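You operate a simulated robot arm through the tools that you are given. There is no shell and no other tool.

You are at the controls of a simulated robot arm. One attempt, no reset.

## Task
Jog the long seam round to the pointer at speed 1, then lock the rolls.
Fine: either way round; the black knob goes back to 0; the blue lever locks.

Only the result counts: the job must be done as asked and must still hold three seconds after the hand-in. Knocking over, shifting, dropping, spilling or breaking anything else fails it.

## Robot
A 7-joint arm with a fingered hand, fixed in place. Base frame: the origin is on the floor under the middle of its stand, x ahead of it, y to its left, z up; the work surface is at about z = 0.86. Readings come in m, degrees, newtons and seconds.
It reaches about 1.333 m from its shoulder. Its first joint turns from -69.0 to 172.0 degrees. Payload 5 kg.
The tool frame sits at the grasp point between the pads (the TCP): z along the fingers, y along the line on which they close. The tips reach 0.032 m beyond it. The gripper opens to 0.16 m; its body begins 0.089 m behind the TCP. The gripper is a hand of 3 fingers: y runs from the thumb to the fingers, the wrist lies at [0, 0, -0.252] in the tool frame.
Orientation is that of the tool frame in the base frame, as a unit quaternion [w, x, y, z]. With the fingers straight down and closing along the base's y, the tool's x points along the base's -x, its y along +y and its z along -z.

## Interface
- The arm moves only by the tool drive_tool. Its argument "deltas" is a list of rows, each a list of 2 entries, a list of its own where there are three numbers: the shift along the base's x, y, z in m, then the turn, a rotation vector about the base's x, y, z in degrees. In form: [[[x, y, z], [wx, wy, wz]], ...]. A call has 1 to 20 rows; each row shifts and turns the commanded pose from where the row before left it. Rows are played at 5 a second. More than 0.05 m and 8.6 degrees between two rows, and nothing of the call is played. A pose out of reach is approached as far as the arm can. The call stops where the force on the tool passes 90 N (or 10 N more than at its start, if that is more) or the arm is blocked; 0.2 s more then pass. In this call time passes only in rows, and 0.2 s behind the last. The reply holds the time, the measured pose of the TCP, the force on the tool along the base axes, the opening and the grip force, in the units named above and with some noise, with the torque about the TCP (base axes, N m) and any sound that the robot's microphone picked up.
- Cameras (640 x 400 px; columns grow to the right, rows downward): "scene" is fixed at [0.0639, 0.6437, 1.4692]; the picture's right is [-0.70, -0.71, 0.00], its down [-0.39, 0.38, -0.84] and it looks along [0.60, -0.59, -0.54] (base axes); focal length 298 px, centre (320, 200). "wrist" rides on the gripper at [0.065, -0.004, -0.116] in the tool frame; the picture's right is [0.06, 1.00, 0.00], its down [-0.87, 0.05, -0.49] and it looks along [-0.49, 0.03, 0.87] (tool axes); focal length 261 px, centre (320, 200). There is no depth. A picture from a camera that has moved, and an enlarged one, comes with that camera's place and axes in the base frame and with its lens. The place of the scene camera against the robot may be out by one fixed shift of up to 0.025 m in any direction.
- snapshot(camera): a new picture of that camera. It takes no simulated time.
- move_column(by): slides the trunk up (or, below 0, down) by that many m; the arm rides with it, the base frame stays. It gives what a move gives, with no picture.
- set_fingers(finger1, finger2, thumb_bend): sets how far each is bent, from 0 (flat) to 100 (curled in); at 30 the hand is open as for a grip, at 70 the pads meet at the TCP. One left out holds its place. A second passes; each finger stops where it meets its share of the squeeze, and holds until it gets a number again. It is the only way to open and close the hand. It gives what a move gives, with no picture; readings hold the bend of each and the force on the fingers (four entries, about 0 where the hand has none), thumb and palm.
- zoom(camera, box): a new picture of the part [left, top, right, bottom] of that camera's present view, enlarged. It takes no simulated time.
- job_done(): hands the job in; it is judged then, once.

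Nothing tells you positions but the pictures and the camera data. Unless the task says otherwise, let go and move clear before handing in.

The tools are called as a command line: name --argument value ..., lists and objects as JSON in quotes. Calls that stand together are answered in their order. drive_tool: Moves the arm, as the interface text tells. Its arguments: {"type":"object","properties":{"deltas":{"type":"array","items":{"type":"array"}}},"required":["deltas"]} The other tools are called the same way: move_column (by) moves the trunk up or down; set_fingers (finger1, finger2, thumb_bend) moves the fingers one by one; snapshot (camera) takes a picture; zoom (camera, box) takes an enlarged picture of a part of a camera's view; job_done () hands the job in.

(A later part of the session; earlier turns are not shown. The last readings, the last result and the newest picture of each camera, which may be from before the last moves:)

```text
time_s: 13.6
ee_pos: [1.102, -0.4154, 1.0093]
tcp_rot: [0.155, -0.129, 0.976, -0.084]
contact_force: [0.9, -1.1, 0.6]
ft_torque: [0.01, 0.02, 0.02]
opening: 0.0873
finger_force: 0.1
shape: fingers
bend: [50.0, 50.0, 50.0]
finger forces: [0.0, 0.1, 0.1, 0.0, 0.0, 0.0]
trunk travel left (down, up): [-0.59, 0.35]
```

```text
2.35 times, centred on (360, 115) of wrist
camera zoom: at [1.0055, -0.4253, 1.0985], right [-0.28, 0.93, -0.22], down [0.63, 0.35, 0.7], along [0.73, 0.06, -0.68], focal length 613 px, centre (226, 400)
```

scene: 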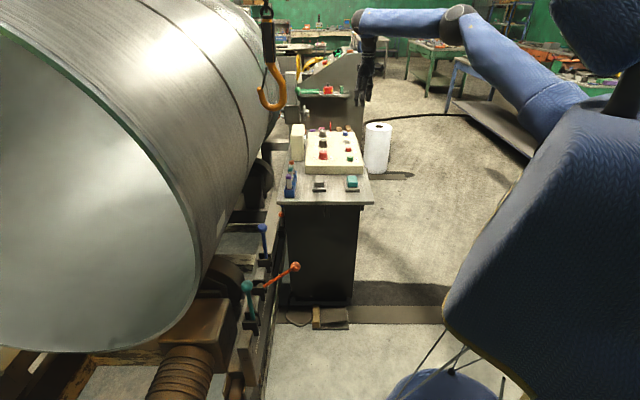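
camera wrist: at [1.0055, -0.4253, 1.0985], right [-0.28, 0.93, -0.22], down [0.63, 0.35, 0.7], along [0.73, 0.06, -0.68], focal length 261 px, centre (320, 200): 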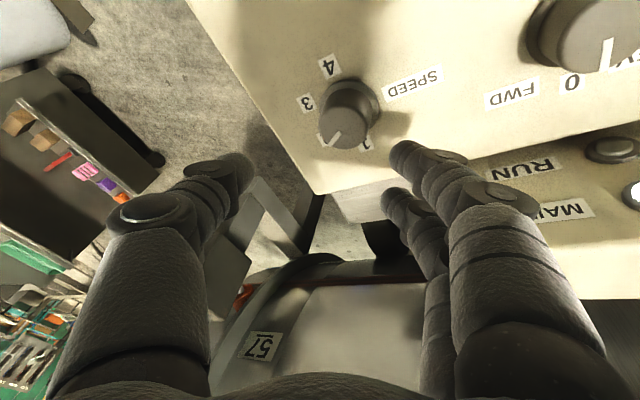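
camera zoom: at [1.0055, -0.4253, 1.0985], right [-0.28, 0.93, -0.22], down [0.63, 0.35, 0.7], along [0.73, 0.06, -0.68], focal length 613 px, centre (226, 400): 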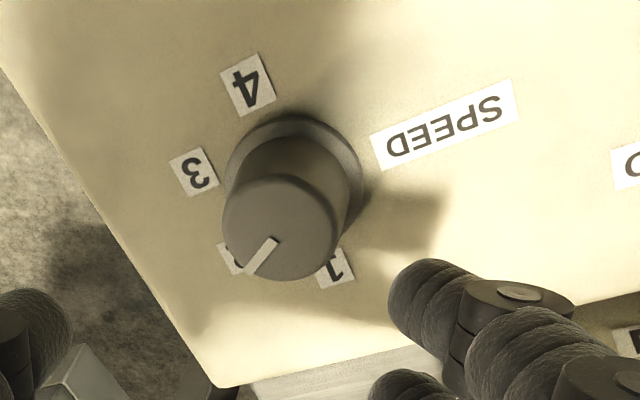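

The knob centre is about (1.098, -0.418) and its top at about 0.938. I'll descend so the tilted finger pads straddle the knob, checking force and picture before I grip.

drive_tool --deltas '[[[-0.006, 0, -0.015], [0, 0, 0]], [[-0.006, 0, -0.015], [0, 0, 0]], [[0, 0, -0.012], [0, 0, 0]], [[0, 0, -0.01], [0, 0, 0]]]'

snapshot --camera "wrist"

zoom --camera "scene" --box '[300, 100, 360, 150]'

```text
time_s: 14.6
ee_pos: [1.0904, -0.4136, 0.9592]
tcp_rot: [0.157, -0.128, 0.976, -0.085]
contact_force: [1.0, 0.7, 3.9]
ft_torque: [0.18, 0.03, -0.03]
opening: 0.0867
finger_force: 1.7
shape: fingers
bend: [50.0, 50.0, 50.0]
finger forces: [3.6, 0.0, 0.0, 0.0, 0.1, 0.1]
trunk travel left (down, up): [-0.59, 0.35]
```

```text
taken
camera wrist: at [0.9929, -0.4228, 1.0494], right [-0.28, 0.93, -0.22], down [0.62, 0.35, 0.7], along [0.73, 0.06, -0.68], focal length 261 px, centre (320, 200)
```

wrist: 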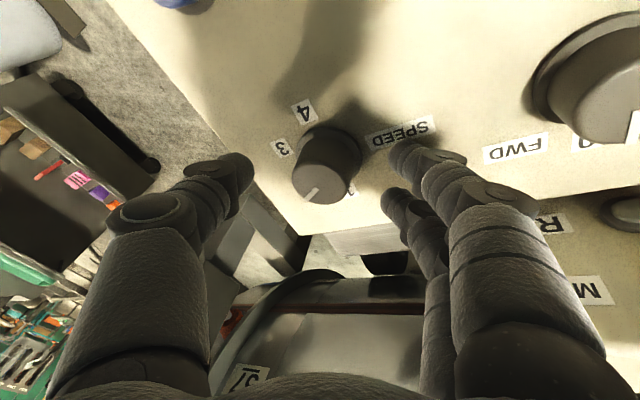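

```text
8.00 times, centred on (330, 125) of scene
camera zoom: at [0.0639, 0.6437, 1.4692], right [-0.7, -0.71, 0.0], down [-0.39, 0.38, -0.84], along [0.6, -0.59, -0.54], focal length 2383 px, centre (240, 800)
```

zoom: 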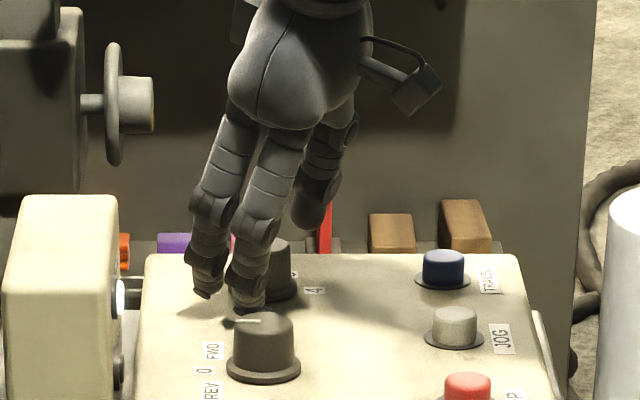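

A finger just brushed the panel (about 4 N), because this yaw puts one side of the tilted hand lower. I'll lift off and turn the hand about its own axis so the closing line is square to the tilt, which also leaves room for the 60° counter-clockwise turn.

drive_tool --deltas '[[[0, 0, 0.03], [0, 0, 0]], [[0, 0, 0.03], [0, 0, 0]], [[0, 0, 0], [2.55, -0.98, -7.52]], [[0, 0, 0], [2.55, -0.98, -7.52]], [[0, 0, 0], [2.55, -0.98, -7.52]], [[0, 0, 0], [2.55, -0.98, -7.52]], [[0, 0, 0], [2.55, -0.98, -7.52]], [[0, 0, 0], [2.55, -0.98, -7.52]], [[0, 0, 0], [2.55, -0.98, -7.52]]]'

snapshot --camera "wrist"

zoom --camera "scene" --box '[290, 70, 380, 160]'

```text
time_s: 16.6
ee_pos: [1.0895, -0.4141, 1.0187]
tcp_rot: [0.177, 0.345, 0.922, -0.003]
contact_force: [0.4, 0.0, -0.6]
ft_torque: [0.04, 0.01, 0.0]
opening: 0.087
finger_force: 0.2
shape: fingers
bend: [50.0, 50.0, 50.0]
finger forces: [0.0, 0.1, 0.0, 0.0, 0.1, 0.0]
trunk travel left (down, up): [-0.59, 0.35]
```

```text
taken
camera wrist: at [1.0045, -0.362, 1.1041], right [0.59, 0.8, 0.09], down [0.48, -0.45, 0.75], along [0.64, -0.4, -0.65], focal length 261 px, centre (320, 200)
```

wrist: 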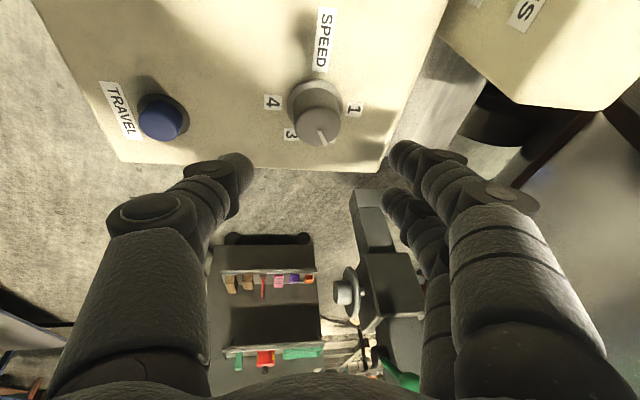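

```text
4.44 times, centred on (335, 115) of scene
camera zoom: at [0.0639, 0.6437, 1.4692], right [-0.7, -0.71, 0.0], down [-0.39, 0.38, -0.84], along [0.6, -0.59, -0.54], focal length 1324 px, centre (253, 578)
```

zoom: 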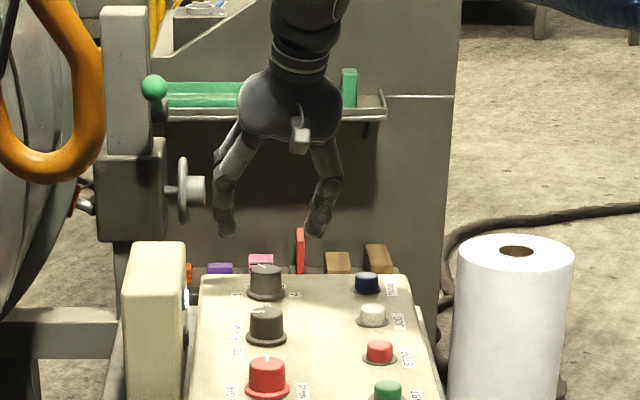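

The hand is now square to the tilt with fingers on either side of the knob. I'll descend again with small final steps.

drive_tool --deltas '[[[0, 0, -0.02], [0, 0, 0]], [[0, 0, -0.02], [0, 0, 0]], [[0, 0, -0.01], [0, 0, 0]], [[0, 0, -0.006], [0, 0, 0]]]'

snapshot --camera "wrist"

zoom --camera "scene" --box '[300, 100, 360, 150]'

```text
time_s: 17.6
ee_pos: [1.0902, -0.4154, 0.9628]
tcp_rot: [0.176, 0.345, 0.922, -0.004]
contact_force: [0.2, -0.5, 0.7]
ft_torque: [-0.02, -0.02, 0.0]
opening: 0.0871
finger_force: 0.0
shape: fingers
bend: [50.0, 50.0, 50.0]
finger forces: [0.1, 0.0, 0.0, 0.1, 0.0, 0.0]
trunk travel left (down, up): [-0.59, 0.35]
```

```text
taken
camera wrist: at [1.0042, -0.3627, 1.0477], right [0.59, 0.8, 0.09], down [0.48, -0.45, 0.75], along [0.64, -0.4, -0.65], focal length 261 px, centre (320, 200)
```

wrist: 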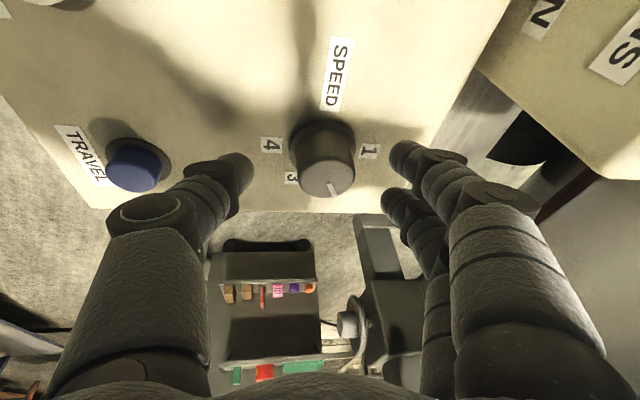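

```text
8.00 times, centred on (330, 125) of scene
camera zoom: at [0.0639, 0.6437, 1.4692], right [-0.7, -0.71, 0.0], down [-0.39, 0.38, -0.84], along [0.6, -0.59, -0.54], focal length 2383 px, centre (240, 800)
```

zoom: 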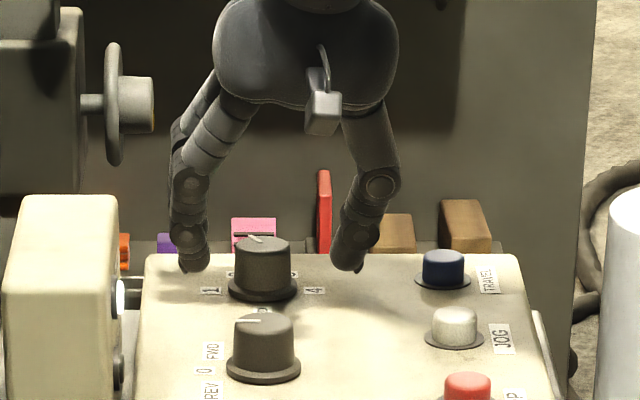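

The knob sits nicely between thumb and fingers. I'll make a slight centring correction, go down 5 mm, then close on it.

drive_tool --deltas '[[[-0.003, 0.003, -0.003], [0, 0, 0]], [[0, 0, -0.003], [0, 0, 0]]]'

set_fingers --finger1 66 --finger2 66 --thumb_bend 66

snapshot --camera "wrist"

zoom --camera "scene" --box '[300, 100, 360, 150]'

```text
time_s: 18.2
ee_pos: [1.0865, -0.4129, 0.9561]
tcp_rot: [0.176, 0.345, 0.922, -0.004]
contact_force: [-0.3, -0.5, -0.5]
ft_torque: [0.01, -0.02, -0.03]
opening: 0.0873
finger_force: 0.1
shape: fingers
bend: [50.0, 50.0, 50.0]
finger forces: [0.1, 0.1, 0.1, 0.0, 0.0, 0.1]
trunk travel left (down, up): [-0.59, 0.35]
```

```text
time_s: 19.2
ee_pos: [1.0873, -0.4123, 0.9557]
tcp_rot: [0.176, 0.345, 0.922, -0.004]
contact_force: [3.6, 2.8, -0.5]
ft_torque: [0.07, -0.04, 0.03]
opening: 0.0305
finger_force: 4.8
shape: fingers
bend: [65.0, 61.0, 65.0]
finger forces: [1.2, 5.8, 0.0, 0.0, 3.2, 0.0]
trunk travel left (down, up): [-0.59, 0.35]
```

```text
taken
camera wrist: at [1.0016, -0.3594, 1.0416], right [0.59, 0.8, 0.09], down [0.48, -0.45, 0.75], along [0.64, -0.4, -0.65], focal length 261 px, centre (320, 200)
```

wrist: 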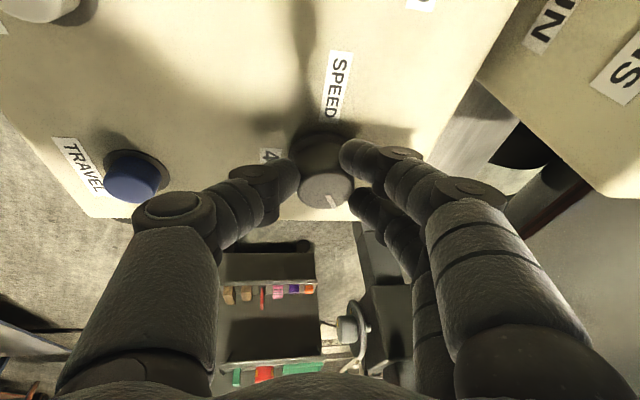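

```text
8.00 times, centred on (330, 125) of scene
camera zoom: at [0.0639, 0.6437, 1.4692], right [-0.7, -0.71, 0.0], down [-0.39, 0.38, -0.84], along [0.6, -0.59, -0.54], focal length 2383 px, centre (240, 800)
```

zoom: 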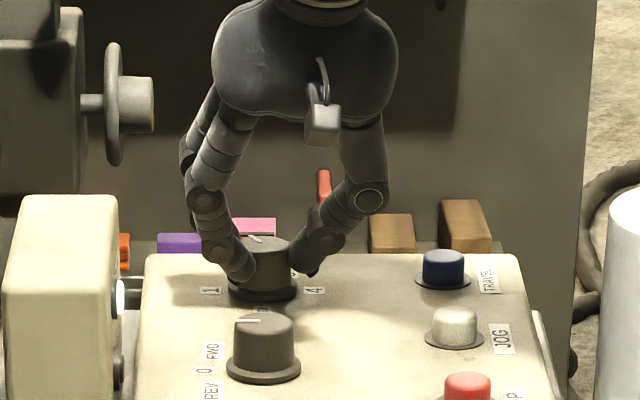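

All three digits are on the knob with a light grip. I'll squeeze a bit more and then rotate about the vertical, watching the mark.

set_fingers --finger1 74 --finger2 74 --thumb_bend 74

```text
time_s: 20.2
ee_pos: [1.0861, -0.4124, 0.9546]
tcp_rot: [0.176, 0.345, 0.922, -0.004]
contact_force: [0.5, 5.2, -6.7]
ft_torque: [0.16, 0.09, 0.11]
opening: 0.0272
finger_force: 18.4
shape: fingers
bend: [70.0, 61.0, 67.0]
finger forces: [10.6, 11.2, 0.1, 0.0, 16.3, 0.1]
trunk travel left (down, up): [-0.59, 0.35]
```

The grip is firm at about 11–16 N per digit. I'll turn 24° counter-clockwise seen from above, then check.

drive_tool --deltas '[[[0, 0, 0], [-2.59, 1.02, 7.5]], [[0, 0, 0], [-2.59, 1.02, 7.5]], [[0, 0, 0], [-2.59, 1.02, 7.5]]]'

snapshot --camera "wrist"

zoom --camera "scene" --box '[300, 100, 360, 150]'

```text
time_s: 21.0
ee_pos: [1.0867, -0.4134, 0.9559]
tcp_rot: [0.172, 0.146, 0.973, -0.041]
contact_force: [4.6, 0.4, -1.9]
ft_torque: [0.39, -0.17, 0.02]
opening: 0.0286
finger_force: 19.2
shape: fingers
bend: [71.0, 64.0, 67.0]
finger forces: [10.2, 11.7, 0.1, 0.0, 17.0, 0.0]
trunk travel left (down, up): [-0.59, 0.35]
```

```text
taken
camera wrist: at [0.9902, -0.3846, 1.0409], right [0.24, 0.97, -0.05], down [0.64, -0.12, 0.76], along [0.73, -0.22, -0.65], focal length 261 px, centre (320, 200)
```

wrist: 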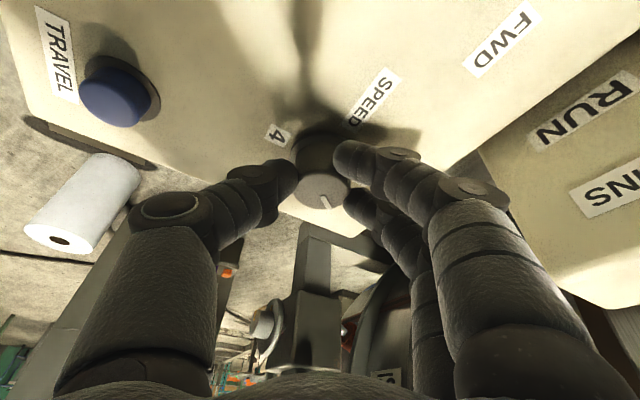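

```text
8.00 times, centred on (330, 125) of scene
camera zoom: at [0.0639, 0.6437, 1.4692], right [-0.7, -0.71, 0.0], down [-0.39, 0.38, -0.84], along [0.6, -0.59, -0.54], focal length 2383 px, centre (240, 800)
```

zoom: 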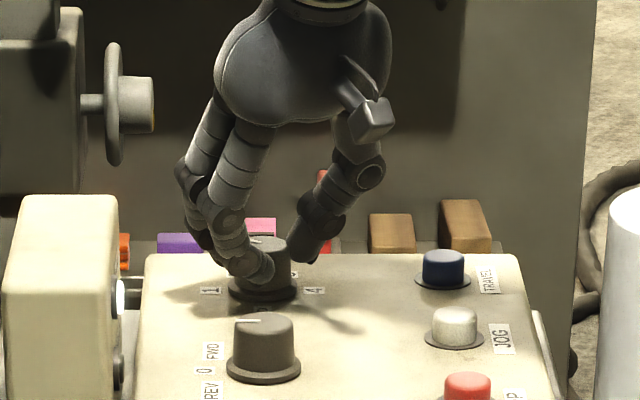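

The mark stayed fixed relative to the hand, so the knob is turning with it. I'll go on in the same direction.

drive_tool --deltas '[[[0, 0, 0], [-2.59, 1.02, 7.5]], [[0, 0, 0], [-2.59, 1.02, 7.5]], [[0, 0, 0], [-2.59, 1.02, 7.5]], [[0, 0, 0], [-2.59, 1.02, 7.5]]]'

zoom --camera "wrist" --box '[220, 90, 440, 250]'

zoom --camera "scene" --box '[300, 100, 360, 150]'

```text
time_s: 22.0
ee_pos: [1.0867, -0.4134, 0.955]
tcp_rot: [0.154, -0.129, 0.976, -0.088]
contact_force: [-3.7, -3.2, -5.0]
ft_torque: [0.5, 0.13, -0.04]
opening: 0.0285
finger_force: 22.2
shape: fingers
bend: [72.0, 67.0, 65.0]
finger forces: [8.6, 14.8, 0.0, 0.1, 21.4, 0.0]
trunk travel left (down, up): [-0.59, 0.35]
```

```text
2.50 times, centred on (330, 170) of wrist
camera zoom: at [0.9902, -0.4214, 1.0451], right [-0.28, 0.93, -0.23], down [0.63, 0.36, 0.69], along [0.73, 0.05, -0.69], focal length 652 px, centre (295, 275)
```

zoom: 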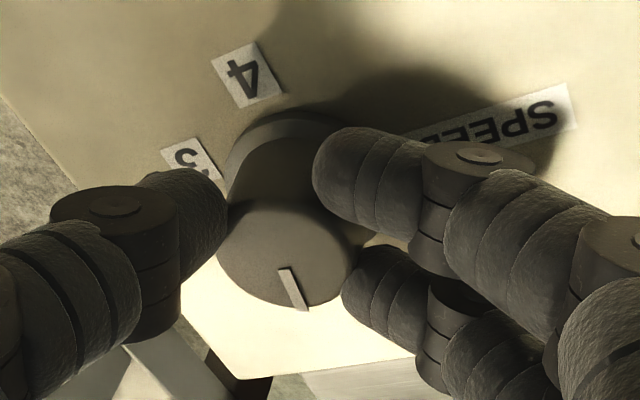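

```text
8.00 times, centred on (330, 125) of scene
camera zoom: at [0.0639, 0.6437, 1.4692], right [-0.7, -0.71, 0.0], down [-0.39, 0.38, -0.84], along [0.6, -0.59, -0.54], focal length 2383 px, centre (240, 800)
```

zoom: 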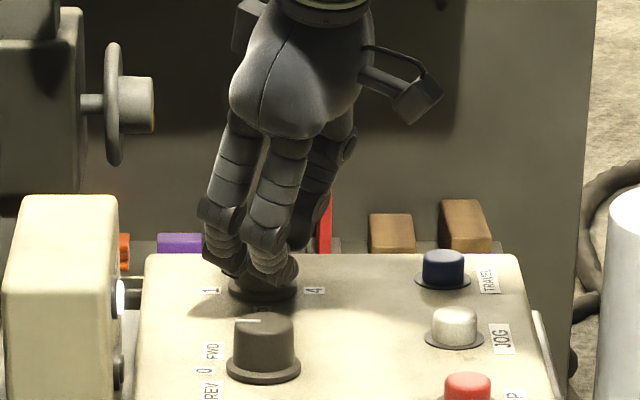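

The knob mark has moved by about 60° and now points at label 1. I'll release, lift, and check.

set_fingers --finger1 50 --finger2 50 --thumb_bend 50

drive_tool --deltas '[[[0, 0, 0.03], [0, 0, 0]], [[0, 0, 0.03], [0, 0, 0]]]'

zoom --camera "wrist" --box '[260, 30, 460, 200]'

zoom --camera "scene" --box '[305, 125, 365, 165]'

```text
time_s: 23.0
ee_pos: [1.0876, -0.4114, 0.9572]
tcp_rot: [0.156, -0.129, 0.976, -0.086]
contact_force: [3.1, 0.4, 16.5]
ft_torque: [0.64, 0.15, -0.1]
opening: 0.0799
finger_force: 9.1
shape: fingers
bend: [54.0, 50.0, 50.0]
finger forces: [16.7, 0.0, 0.0, 0.0, 0.0, 0.0]
trunk travel left (down, up): [-0.59, 0.35]
```

```text
time_s: 23.6
ee_pos: [1.0873, -0.4113, 1.0168]
tcp_rot: [0.154, -0.129, 0.976, -0.086]
contact_force: [-0.7, 0.7, 1.0]
ft_torque: [0.0, 0.01, -0.03]
opening: 0.0867
finger_force: 0.1
shape: fingers
bend: [50.0, 50.0, 50.0]
finger forces: [0.0, 0.1, 0.0, 0.0, 0.1, 0.0]
trunk travel left (down, up): [-0.59, 0.35]
```

```text
2.35 times, centred on (360, 115) of wrist
camera zoom: at [0.9901, -0.4195, 1.1066], right [-0.28, 0.93, -0.23], down [0.63, 0.36, 0.69], along [0.73, 0.05, -0.69], focal length 613 px, centre (226, 400)
```

zoom: 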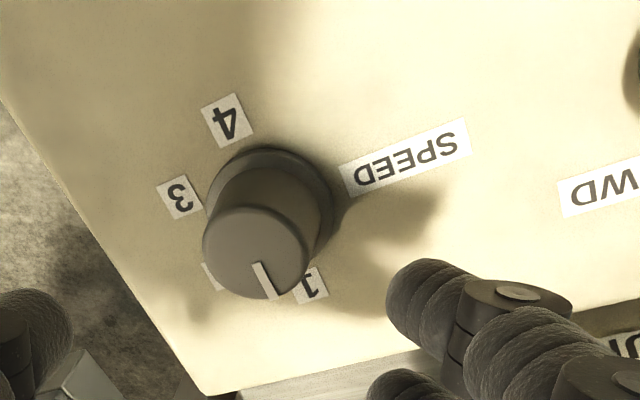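

```text
10.00 times, centred on (335, 145) of scene
camera zoom: at [0.0639, 0.6437, 1.4692], right [-0.7, -0.71, 0.0], down [-0.39, 0.38, -0.84], along [0.6, -0.59, -0.54], focal length 2979 px, centre (170, 750)
```

zoom: 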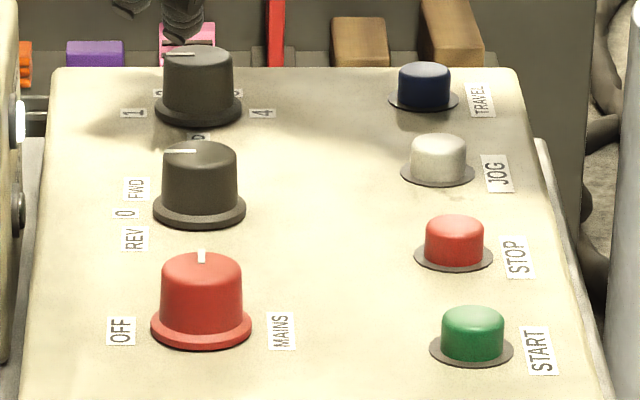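

The speed knob now points at 1. Next is the black knob, which I put at (1.001, -0.3225) and which can be reached with the hand vertical; I'll untilt, move above it and yaw so the closing line runs along the desk, away from the lamp box.

drive_tool --deltas '[[[-0.028, 0.03, 0.02], [2.38, 6.23, 0]], [[-0.028, 0.03, 0.015], [2.38, 6.23, 0]], [[-0.03, 0.03, 0.015], [2.38, 6.23, 0]], [[0, 0, 0], [0, 0, 8]], [[0, 0, 0], [0, 0, 8]], [[0, 0, 0], [0, 0, 8]], [[0, 0, 0], [0, 0, 8]], [[0, 0, 0], [0, 0, 8]], [[0, 0, 0], [0, 0, 8]]]'

snapshot --camera "wrist"

zoom --camera "scene" --box '[290, 80, 380, 170]'

```text
time_s: 25.6
ee_pos: [1.0003, -0.3221, 1.0658]
tcp_rot: [0.004, -0.524, 0.852, -0.002]
contact_force: [0.1, 1.0, 0.4]
ft_torque: [0.0, -0.03, 0.04]
opening: 0.0869
finger_force: 0.0
shape: fingers
bend: [50.0, 50.0, 50.0]
finger forces: [0.1, 0.1, 0.1, 0.1, 0.0, 0.0]
trunk travel left (down, up): [-0.59, 0.35]
```

```text
taken
camera wrist: at [0.9741, -0.382, 1.1803], right [-0.92, 0.4, -0.01], down [0.34, 0.8, 0.49], along [0.2, 0.45, -0.87], focal length 261 px, centre (320, 200)
```

wrist: 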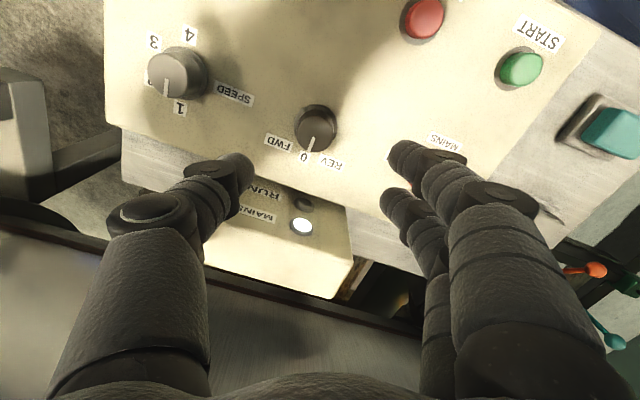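

```text
4.44 times, centred on (335, 125) of scene
camera zoom: at [0.0639, 0.6437, 1.4692], right [-0.7, -0.71, 0.0], down [-0.39, 0.38, -0.84], along [0.6, -0.59, -0.54], focal length 1324 px, centre (253, 533)
```

zoom: 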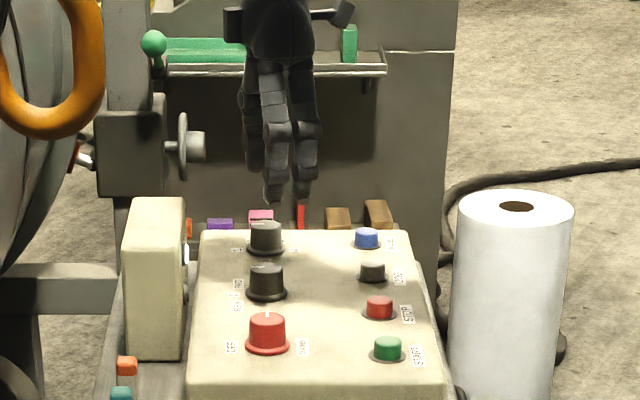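

I'm right above the black knob, whose mark points at 0. I'll descend straight with small final steps.

drive_tool --deltas '[[[0.002, -0.003, -0.03], [0, 0, 0]], [[0, 0, -0.03], [0, 0, 0]], [[0, 0, -0.03], [0, 0, 0]], [[0, 0, -0.015], [0, 0, 0]], [[0, 0, -0.008], [0, 0, 0]]]'

snapshot --camera "wrist"

zoom --camera "scene" --box '[290, 100, 360, 160]'

```text
time_s: 26.8
ee_pos: [1.0034, -0.3243, 0.9529]
tcp_rot: [0.004, -0.523, 0.852, -0.003]
contact_force: [-0.6, 0.0, 0.0]
ft_torque: [0.01, 0.0, 0.0]
opening: 0.0869
finger_force: 0.0
shape: fingers
bend: [50.0, 50.0, 50.0]
finger forces: [0.0, 0.0, 0.1, 0.0, 0.0, 0.1]
trunk travel left (down, up): [-0.59, 0.35]
```

```text
taken
camera wrist: at [0.977, -0.3854, 1.0674], right [-0.92, 0.4, -0.01], down [0.34, 0.8, 0.49], along [0.2, 0.45, -0.87], focal length 261 px, centre (320, 200)
```

wrist: 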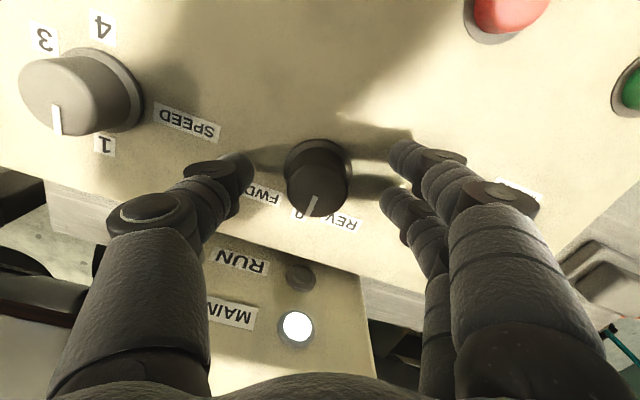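

```text
6.67 times, centred on (325, 130) of scene
camera zoom: at [0.0639, 0.6437, 1.4692], right [-0.7, -0.71, 0.0], down [-0.39, 0.38, -0.84], along [0.6, -0.59, -0.54], focal length 1986 px, centre (287, 667)
```

zoom: 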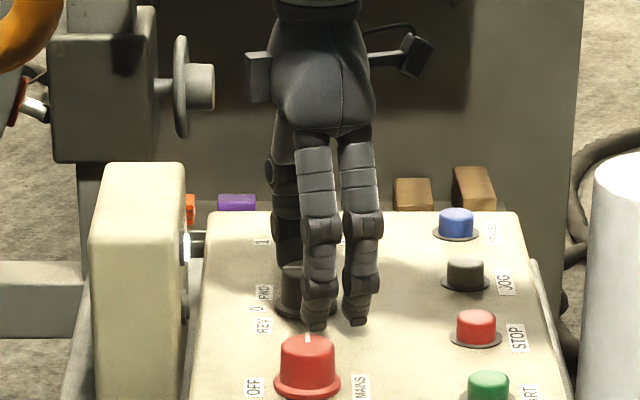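

The knob is centred between the digits with no contact force. I'm closing on it now.

drive_tool --deltas '[[[0, 0, -0.004], [0, 0, 0]]]'

set_fingers --finger1 74 --finger2 74 --thumb_bend 74

snapshot --camera "wrist"

```text
time_s: 27.2
ee_pos: [1.0039, -0.3249, 0.9503]
tcp_rot: [0.004, -0.523, 0.852, -0.003]
contact_force: [0.0, -0.8, 0.1]
ft_torque: [0.0, 0.02, 0.01]
opening: 0.0869
finger_force: 0.1
shape: fingers
bend: [50.0, 50.0, 50.0]
finger forces: [0.0, 0.1, 0.0, 0.0, 0.0, 0.1]
trunk travel left (down, up): [-0.59, 0.35]
```

```text
time_s: 28.2
ee_pos: [1.0037, -0.3253, 0.949]
tcp_rot: [0.002, -0.523, 0.853, -0.002]
contact_force: [4.8, -3.0, -6.6]
ft_torque: [-0.08, -0.16, -0.03]
opening: 0.0304
finger_force: 20.7
shape: fingers
bend: [71.0, 67.0, 66.0]
finger forces: [7.7, 11.4, 0.0, 0.1, 22.7, 0.0]
trunk travel left (down, up): [-0.59, 0.35]
```

```text
taken
camera wrist: at [0.9767, -0.3854, 1.0629], right [-0.92, 0.4, -0.01], down [0.34, 0.8, 0.49], along [0.2, 0.45, -0.87], focal length 261 px, centre (320, 200)
```

wrist: 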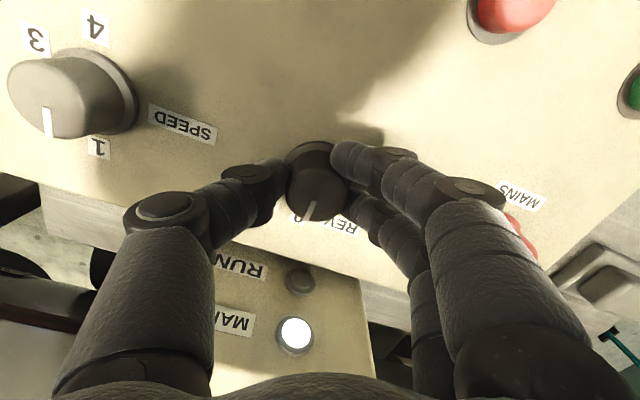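

The grip is firm on the black knob. I'll turn 45° clockwise from above, towards FWD.

drive_tool --deltas '[[[0, 0, 0], [0, 0, -7.5]], [[0, 0, 0], [0, 0, -7.5]], [[0, 0, 0], [0, 0, -7.5]], [[0, 0, 0], [0, 0, -7.5]], [[0, 0, 0], [0, 0, -7.5]], [[0, 0, 0], [0, 0, -7.5]]]'

zoom --camera "wrist" --box '[220, 90, 440, 250]'

snapshot --camera "wrist"

zoom --camera "scene" --box '[290, 100, 360, 160]'

```text
time_s: 29.6
ee_pos: [1.0035, -0.3242, 0.9495]
tcp_rot: [0.002, -0.156, 0.988, -0.004]
contact_force: [-2.8, 7.8, -9.8]
ft_torque: [0.34, 0.08, 0.12]
opening: 0.0303
finger_force: 20.1
shape: fingers
bend: [71.0, 67.0, 66.0]
finger forces: [11.1, 14.3, 0.0, 0.1, 14.9, 0.0]
trunk travel left (down, up): [-0.59, 0.35]
```

```text
2.50 times, centred on (330, 170) of wrist
camera zoom: at [0.9418, -0.3474, 1.0632], right [-0.37, 0.93, -0.01], down [0.81, 0.32, 0.49], along [0.46, 0.17, -0.87], focal length 652 px, centre (295, 275)
```

zoom: 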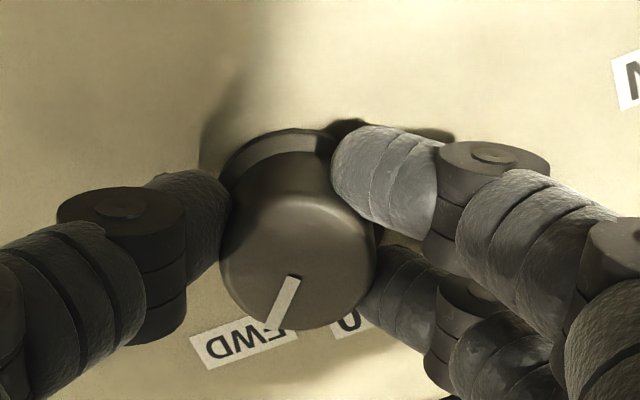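

```text
taken
camera wrist: at [0.9418, -0.3474, 1.0632], right [-0.37, 0.93, -0.01], down [0.81, 0.32, 0.49], along [0.46, 0.17, -0.87], focal length 261 px, centre (320, 200)
```

wrist: 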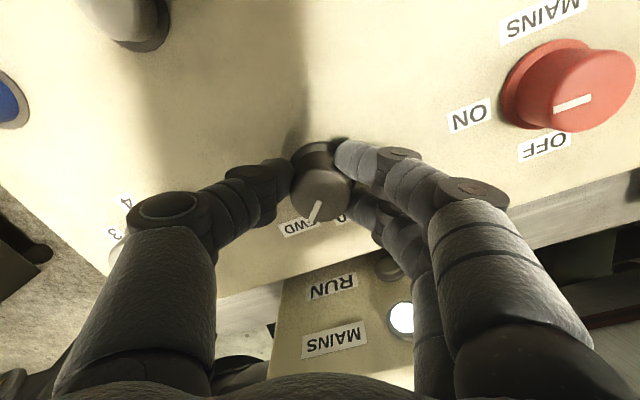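

```text
6.67 times, centred on (325, 130) of scene
camera zoom: at [0.0639, 0.6437, 1.4692], right [-0.7, -0.71, 0.0], down [-0.39, 0.38, -0.84], along [0.6, -0.59, -0.54], focal length 1986 px, centre (287, 667)
```

zoom: 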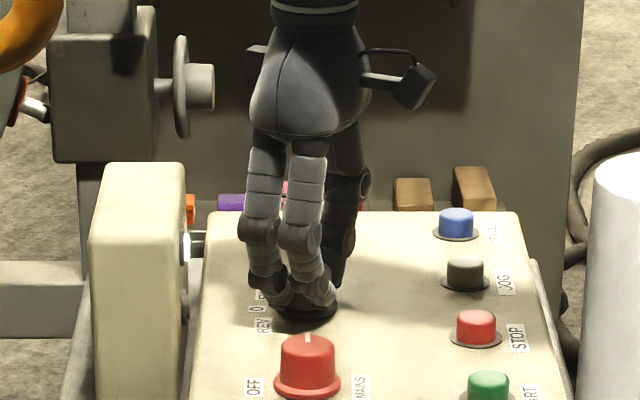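

The mark points at FWD. I'll release, lift clear and check.

set_fingers --finger1 52 --finger2 52 --thumb_bend 52

drive_tool --deltas '[[[0, 0, 0.03], [0, 0, 0]], [[0, 0, 0.04], [0, 0, 0]], [[0, 0, 0.03], [0, 0, 0]]]'

snapshot --camera "wrist"

zoom --camera "scene" --box '[305, 125, 365, 165]'

```text
time_s: 30.6
ee_pos: [1.0027, -0.3247, 0.9493]
tcp_rot: [0.003, -0.156, 0.988, -0.004]
contact_force: [-0.4, 0.2, -0.9]
ft_torque: [-0.01, -0.01, -0.03]
opening: 0.0784
finger_force: 0.0
shape: fingers
bend: [52.0, 52.0, 52.0]
finger forces: [0.0, 0.0, 0.0, 0.0, 0.0, 0.0]
trunk travel left (down, up): [-0.59, 0.35]
```

```text
time_s: 31.4
ee_pos: [1.0026, -0.3257, 1.0499]
tcp_rot: [0.002, -0.156, 0.988, -0.004]
contact_force: [0.3, -0.5, 0.1]
ft_torque: [-0.03, -0.03, -0.02]
opening: 0.0785
finger_force: 0.0
shape: fingers
bend: [52.0, 52.0, 52.0]
finger forces: [0.0, 0.1, 0.1, 0.1, 0.1, 0.0]
trunk travel left (down, up): [-0.59, 0.35]
```

```text
taken
camera wrist: at [0.9411, -0.3482, 1.1645], right [-0.37, 0.93, -0.01], down [0.81, 0.32, 0.49], along [0.46, 0.17, -0.87], focal length 261 px, centre (320, 200)
```

wrist: 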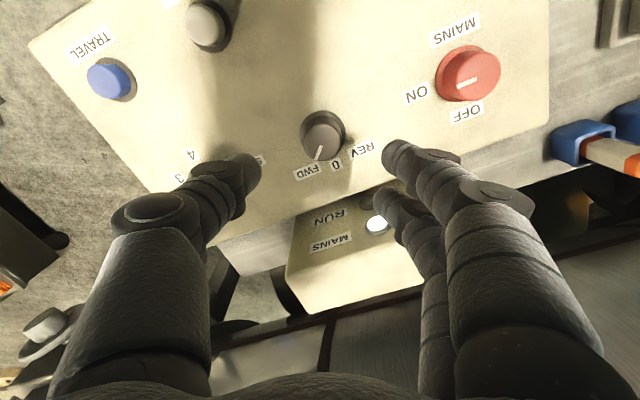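

```text
10.00 times, centred on (335, 145) of scene
camera zoom: at [0.0639, 0.6437, 1.4692], right [-0.7, -0.71, 0.0], down [-0.39, 0.38, -0.84], along [0.6, -0.59, -0.54], focal length 2979 px, centre (170, 750)
```

zoom: 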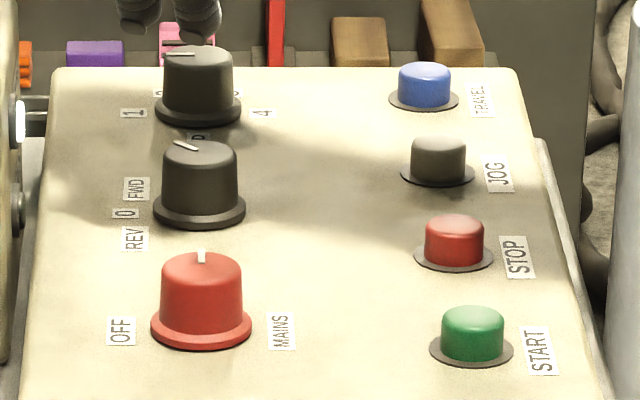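

FWD is set and JOG is at about (0.956, -0.4445), top near 0.93. I'll close the hand into a point and move above JOG.

set_fingers --finger1 70 --finger2 70 --thumb_bend 70

drive_tool --deltas '[[[-0.016, -0.04, 0], [0, 0, 0]], [[-0.016, -0.04, 0], [0, 0, 0]], [[-0.015, -0.039, 0], [0, 0, 0]], [[0, 0, -0.03], [0, 0, 0]], [[0, 0, -0.03], [0, 0, 0]]]'

snapshot --camera "wrist"

zoom --camera "scene" --box '[300, 90, 390, 160]'

```text
time_s: 32.4
ee_pos: [1.0036, -0.3244, 1.0481]
tcp_rot: [0.002, -0.156, 0.988, -0.004]
contact_force: [-0.1, 0.6, -0.1]
ft_torque: [0.02, 0.0, -0.03]
opening: 0.0129
finger_force: 0.0
shape: fingers
bend: [70.0, 70.0, 70.0]
finger forces: [0.0, 0.0, 0.0, 0.0, 0.0, 0.0]
trunk travel left (down, up): [-0.59, 0.35]
```

```text
time_s: 33.6
ee_pos: [0.9545, -0.4423, 0.9892]
tcp_rot: [0.002, -0.156, 0.988, -0.004]
contact_force: [-1.1, -0.4, -1.2]
ft_torque: [0.03, 0.03, -0.01]
opening: 0.0128
finger_force: 0.1
shape: fingers
bend: [70.0, 70.0, 70.0]
finger forces: [0.0, 0.0, 0.1, 0.1, 0.0, 0.0]
trunk travel left (down, up): [-0.59, 0.35]
```

```text
taken
camera wrist: at [0.8934, -0.4673, 1.1031], right [-0.37, 0.93, -0.01], down [0.81, 0.32, 0.49], along [0.46, 0.17, -0.87], focal length 261 px, centre (320, 200)
```

wrist: 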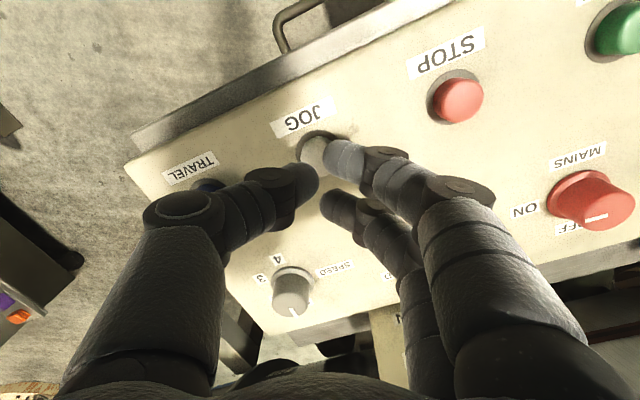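

```text
5.71 times, centred on (345, 125) of scene
camera zoom: at [0.0639, 0.6437, 1.4692], right [-0.7, -0.71, 0.0], down [-0.39, 0.38, -0.84], along [0.6, -0.59, -0.54], focal length 1702 px, centre (177, 629)
```

zoom: 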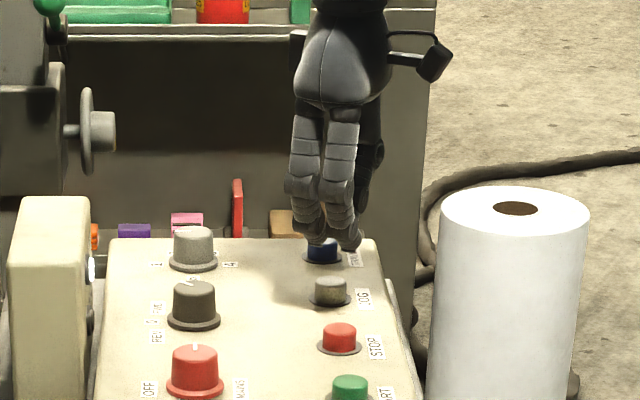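

I'm nearly above JOG. I'll zoom in to see exactly where the button is relative to the fingertips.

zoom --camera "wrist" --box '[250, 90, 400, 220]'

zoom --camera "scene" --box '[325, 110, 375, 150]'

```text
3.08 times, centred on (325, 155) of wrist
camera zoom: at [0.8934, -0.4673, 1.1031], right [-0.37, 0.93, -0.01], down [0.81, 0.32, 0.49], along [0.46, 0.17, -0.87], focal length 802 px, centre (305, 338)
```

zoom: 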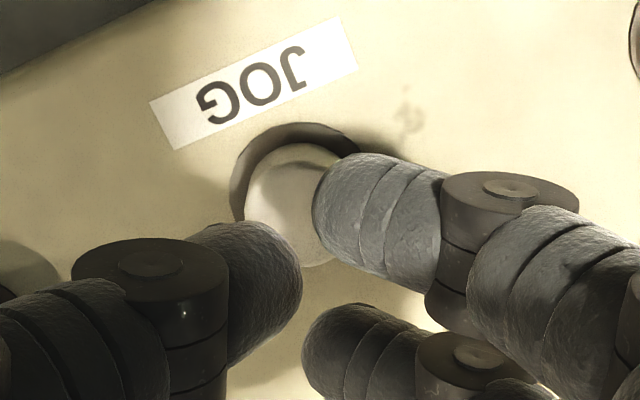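

```text
10.00 times, centred on (350, 130) of scene
camera zoom: at [0.0639, 0.6437, 1.4692], right [-0.7, -0.71, 0.0], down [-0.39, 0.38, -0.84], along [0.6, -0.59, -0.54], focal length 2979 px, centre (20, 900)
```

zoom: 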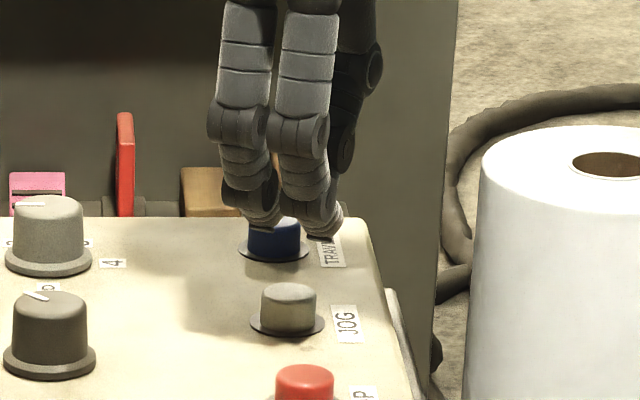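

JOG is at about (0.953, -0.4465). I'll aim the thumb tip at its centre and go down in small steps, reading force and sound.

drive_tool --deltas '[[[-0.0065, 0.0047, -0.008], [0, 0, 0]], [[0, 0, -0.01], [0, 0, 0]]]'

zoom --camera "wrist" --box '[250, 90, 400, 220]'

zoom --camera "scene" --box '[325, 110, 375, 150]'

```text
time_s: 34.2
ee_pos: [0.9487, -0.4373, 0.9719]
tcp_rot: [0.002, -0.157, 0.988, -0.004]
contact_force: [0.0, 0.1, -0.8]
ft_torque: [0.02, 0.04, 0.01]
opening: 0.0125
finger_force: 0.0
shape: fingers
bend: [70.0, 70.0, 70.0]
finger forces: [0.0, 0.0, 0.1, 0.0, 0.1, 0.0]
trunk travel left (down, up): [-0.59, 0.35]
```

```text
3.08 times, centred on (325, 155) of wrist
camera zoom: at [0.8879, -0.4619, 1.0849], right [-0.37, 0.93, -0.01], down [0.81, 0.32, 0.49], along [0.46, 0.17, -0.87], focal length 802 px, centre (305, 338)
```

zoom: 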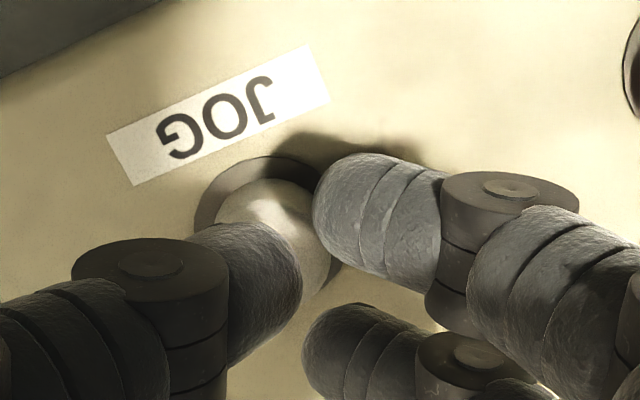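

```text
10.00 times, centred on (350, 130) of scene
camera zoom: at [0.0639, 0.6437, 1.4692], right [-0.7, -0.71, 0.0], down [-0.39, 0.38, -0.84], along [0.6, -0.59, -0.54], focal length 2979 px, centre (20, 900)
```

zoom: 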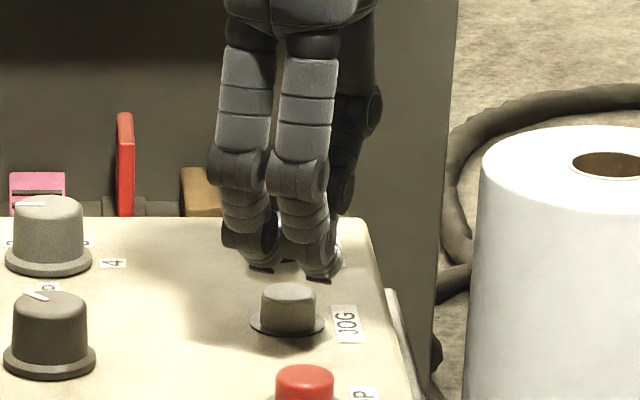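

The tips are about 5 mm above the button. I'm pressing down in 3 mm steps.

drive_tool --deltas '[[[0, 0, -0.004], [0, 0, 0]], [[0, 0, -0.003], [0, 0, 0]], [[0, 0, -0.002], [0, 0, 0]]]'

zoom --camera "scene" --box '[325, 110, 375, 150]'

```text
time_s: 35.0
ee_pos: [0.949, -0.4401, 0.9622]
tcp_rot: [0.002, -0.157, 0.988, -0.004]
contact_force: [-0.6, 0.0, -0.5]
ft_torque: [0.0, 0.01, -0.02]
opening: 0.0123
finger_force: 0.1
shape: fingers
bend: [70.0, 70.0, 70.0]
finger forces: [0.0, 0.0, 0.0, 0.0, 0.0, 0.0]
trunk travel left (down, up): [-0.59, 0.35]
```

```text
10.00 times, centred on (350, 130) of scene
camera zoom: at [0.0639, 0.6437, 1.4692], right [-0.7, -0.71, 0.0], down [-0.39, 0.38, -0.84], along [0.6, -0.59, -0.54], focal length 2979 px, centre (20, 900)
```

zoom: 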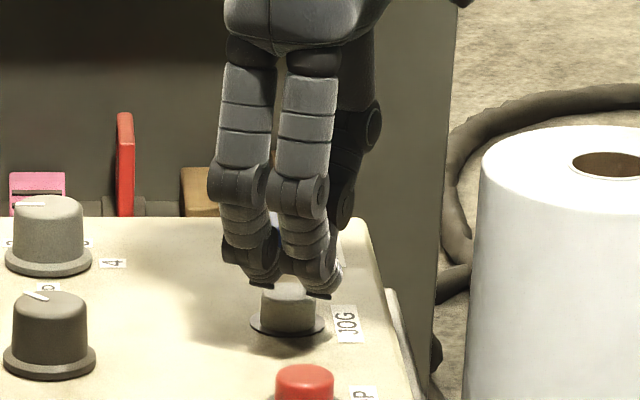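

drive_tool --deltas '[[[0, 0, -0.003], [0, 0, 0]], [[0, 0, -0.002], [0, 0, 0]]]'

```text
time_s: 35.6
ee_pos: [0.9506, -0.4396, 0.9562]
tcp_rot: [0.001, -0.157, 0.988, -0.004]
contact_force: [0.2, 0.0, 0.4]
ft_torque: [-0.01, -0.03, -0.03]
opening: 0.0126
finger_force: 0.2
shape: fingers
bend: [70.0, 70.0, 70.0]
finger forces: [0.0, 0.0, 0.0, 0.0, 0.0, 0.1]
trunk travel left (down, up): [-0.59, 0.35]
```

There's no contact yet. I'll take a close look from both cameras.

zoom --camera "wrist" --box '[250, 90, 400, 220]'

zoom --camera "scene" --box '[325, 110, 375, 150]'

```text
3.08 times, centred on (325, 155) of wrist
camera zoom: at [0.8884, -0.4629, 1.0714], right [-0.37, 0.93, -0.01], down [0.81, 0.32, 0.49], along [0.46, 0.17, -0.87], focal length 802 px, centre (305, 338)
```

zoom: 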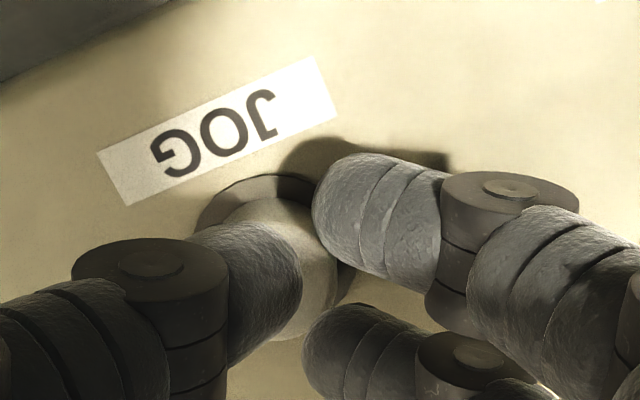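

```text
10.00 times, centred on (350, 130) of scene
camera zoom: at [0.0639, 0.6437, 1.4692], right [-0.7, -0.71, 0.0], down [-0.39, 0.38, -0.84], along [0.6, -0.59, -0.54], focal length 2979 px, centre (20, 900)
```

zoom: 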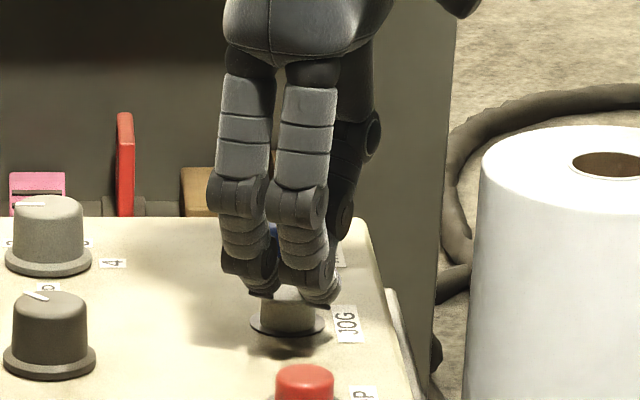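

drive_tool --deltas '[[[0, 0, -0.002], [0, 0, 0]], [[0, 0, -0.002], [0, 0, 0]]]'

zoom --camera "scene" --box '[325, 110, 375, 150]'

```text
time_s: 36.2
ee_pos: [0.9498, -0.4393, 0.9529]
tcp_rot: [0.003, -0.157, 0.988, -0.004]
contact_force: [0.1, -0.5, 2.2]
ft_torque: [-0.02, -0.01, 0.03]
opening: 0.0122
finger_force: 0.6
shape: fingers
bend: [70.0, 70.0, 70.0]
finger forces: [0.0, 0.0, 0.0, 0.0, 1.7, 0.0]
trunk travel left (down, up): [-0.59, 0.35]
```

```text
10.00 times, centred on (350, 130) of scene
camera zoom: at [0.0639, 0.6437, 1.4692], right [-0.7, -0.71, 0.0], down [-0.39, 0.38, -0.84], along [0.6, -0.59, -0.54], focal length 2979 px, centre (20, 900)
```

zoom: 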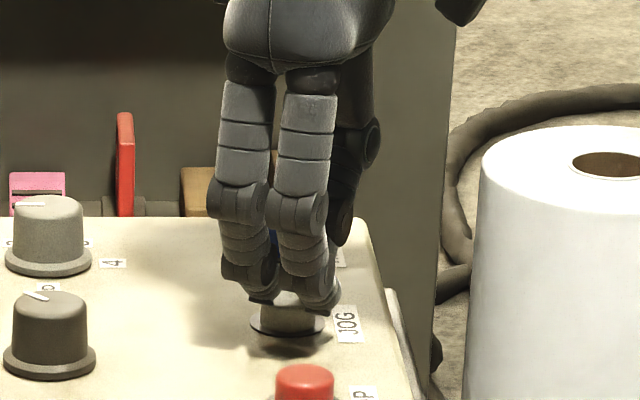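

Contact: the thumb is now on the button at about 2 N. I'll press 3 mm further and listen.

drive_tool --deltas '[[[0, 0, -0.002], [0, 0, 0]], [[0, 0, -0.002], [0, 0, 0]]]'

snapshot --camera "scene"

```text
time_s: 36.8
ee_pos: [0.9498, -0.4398, 0.951]
tcp_rot: [0.003, -0.157, 0.988, -0.004]
contact_force: [1.1, -0.8, 5.0]
ft_torque: [-0.09, -0.09, 0.02]
opening: 0.0121
finger_force: 2.4
shape: fingers
bend: [70.0, 70.0, 70.0]
finger forces: [0.0, 0.0, 0.1, 0.0, 4.9, 0.0]
trunk travel left (down, up): [-0.59, 0.35]
heard: click
```

```text
taken
```

scene: 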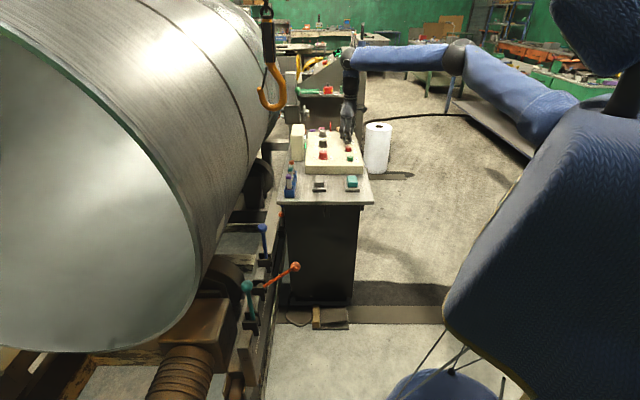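

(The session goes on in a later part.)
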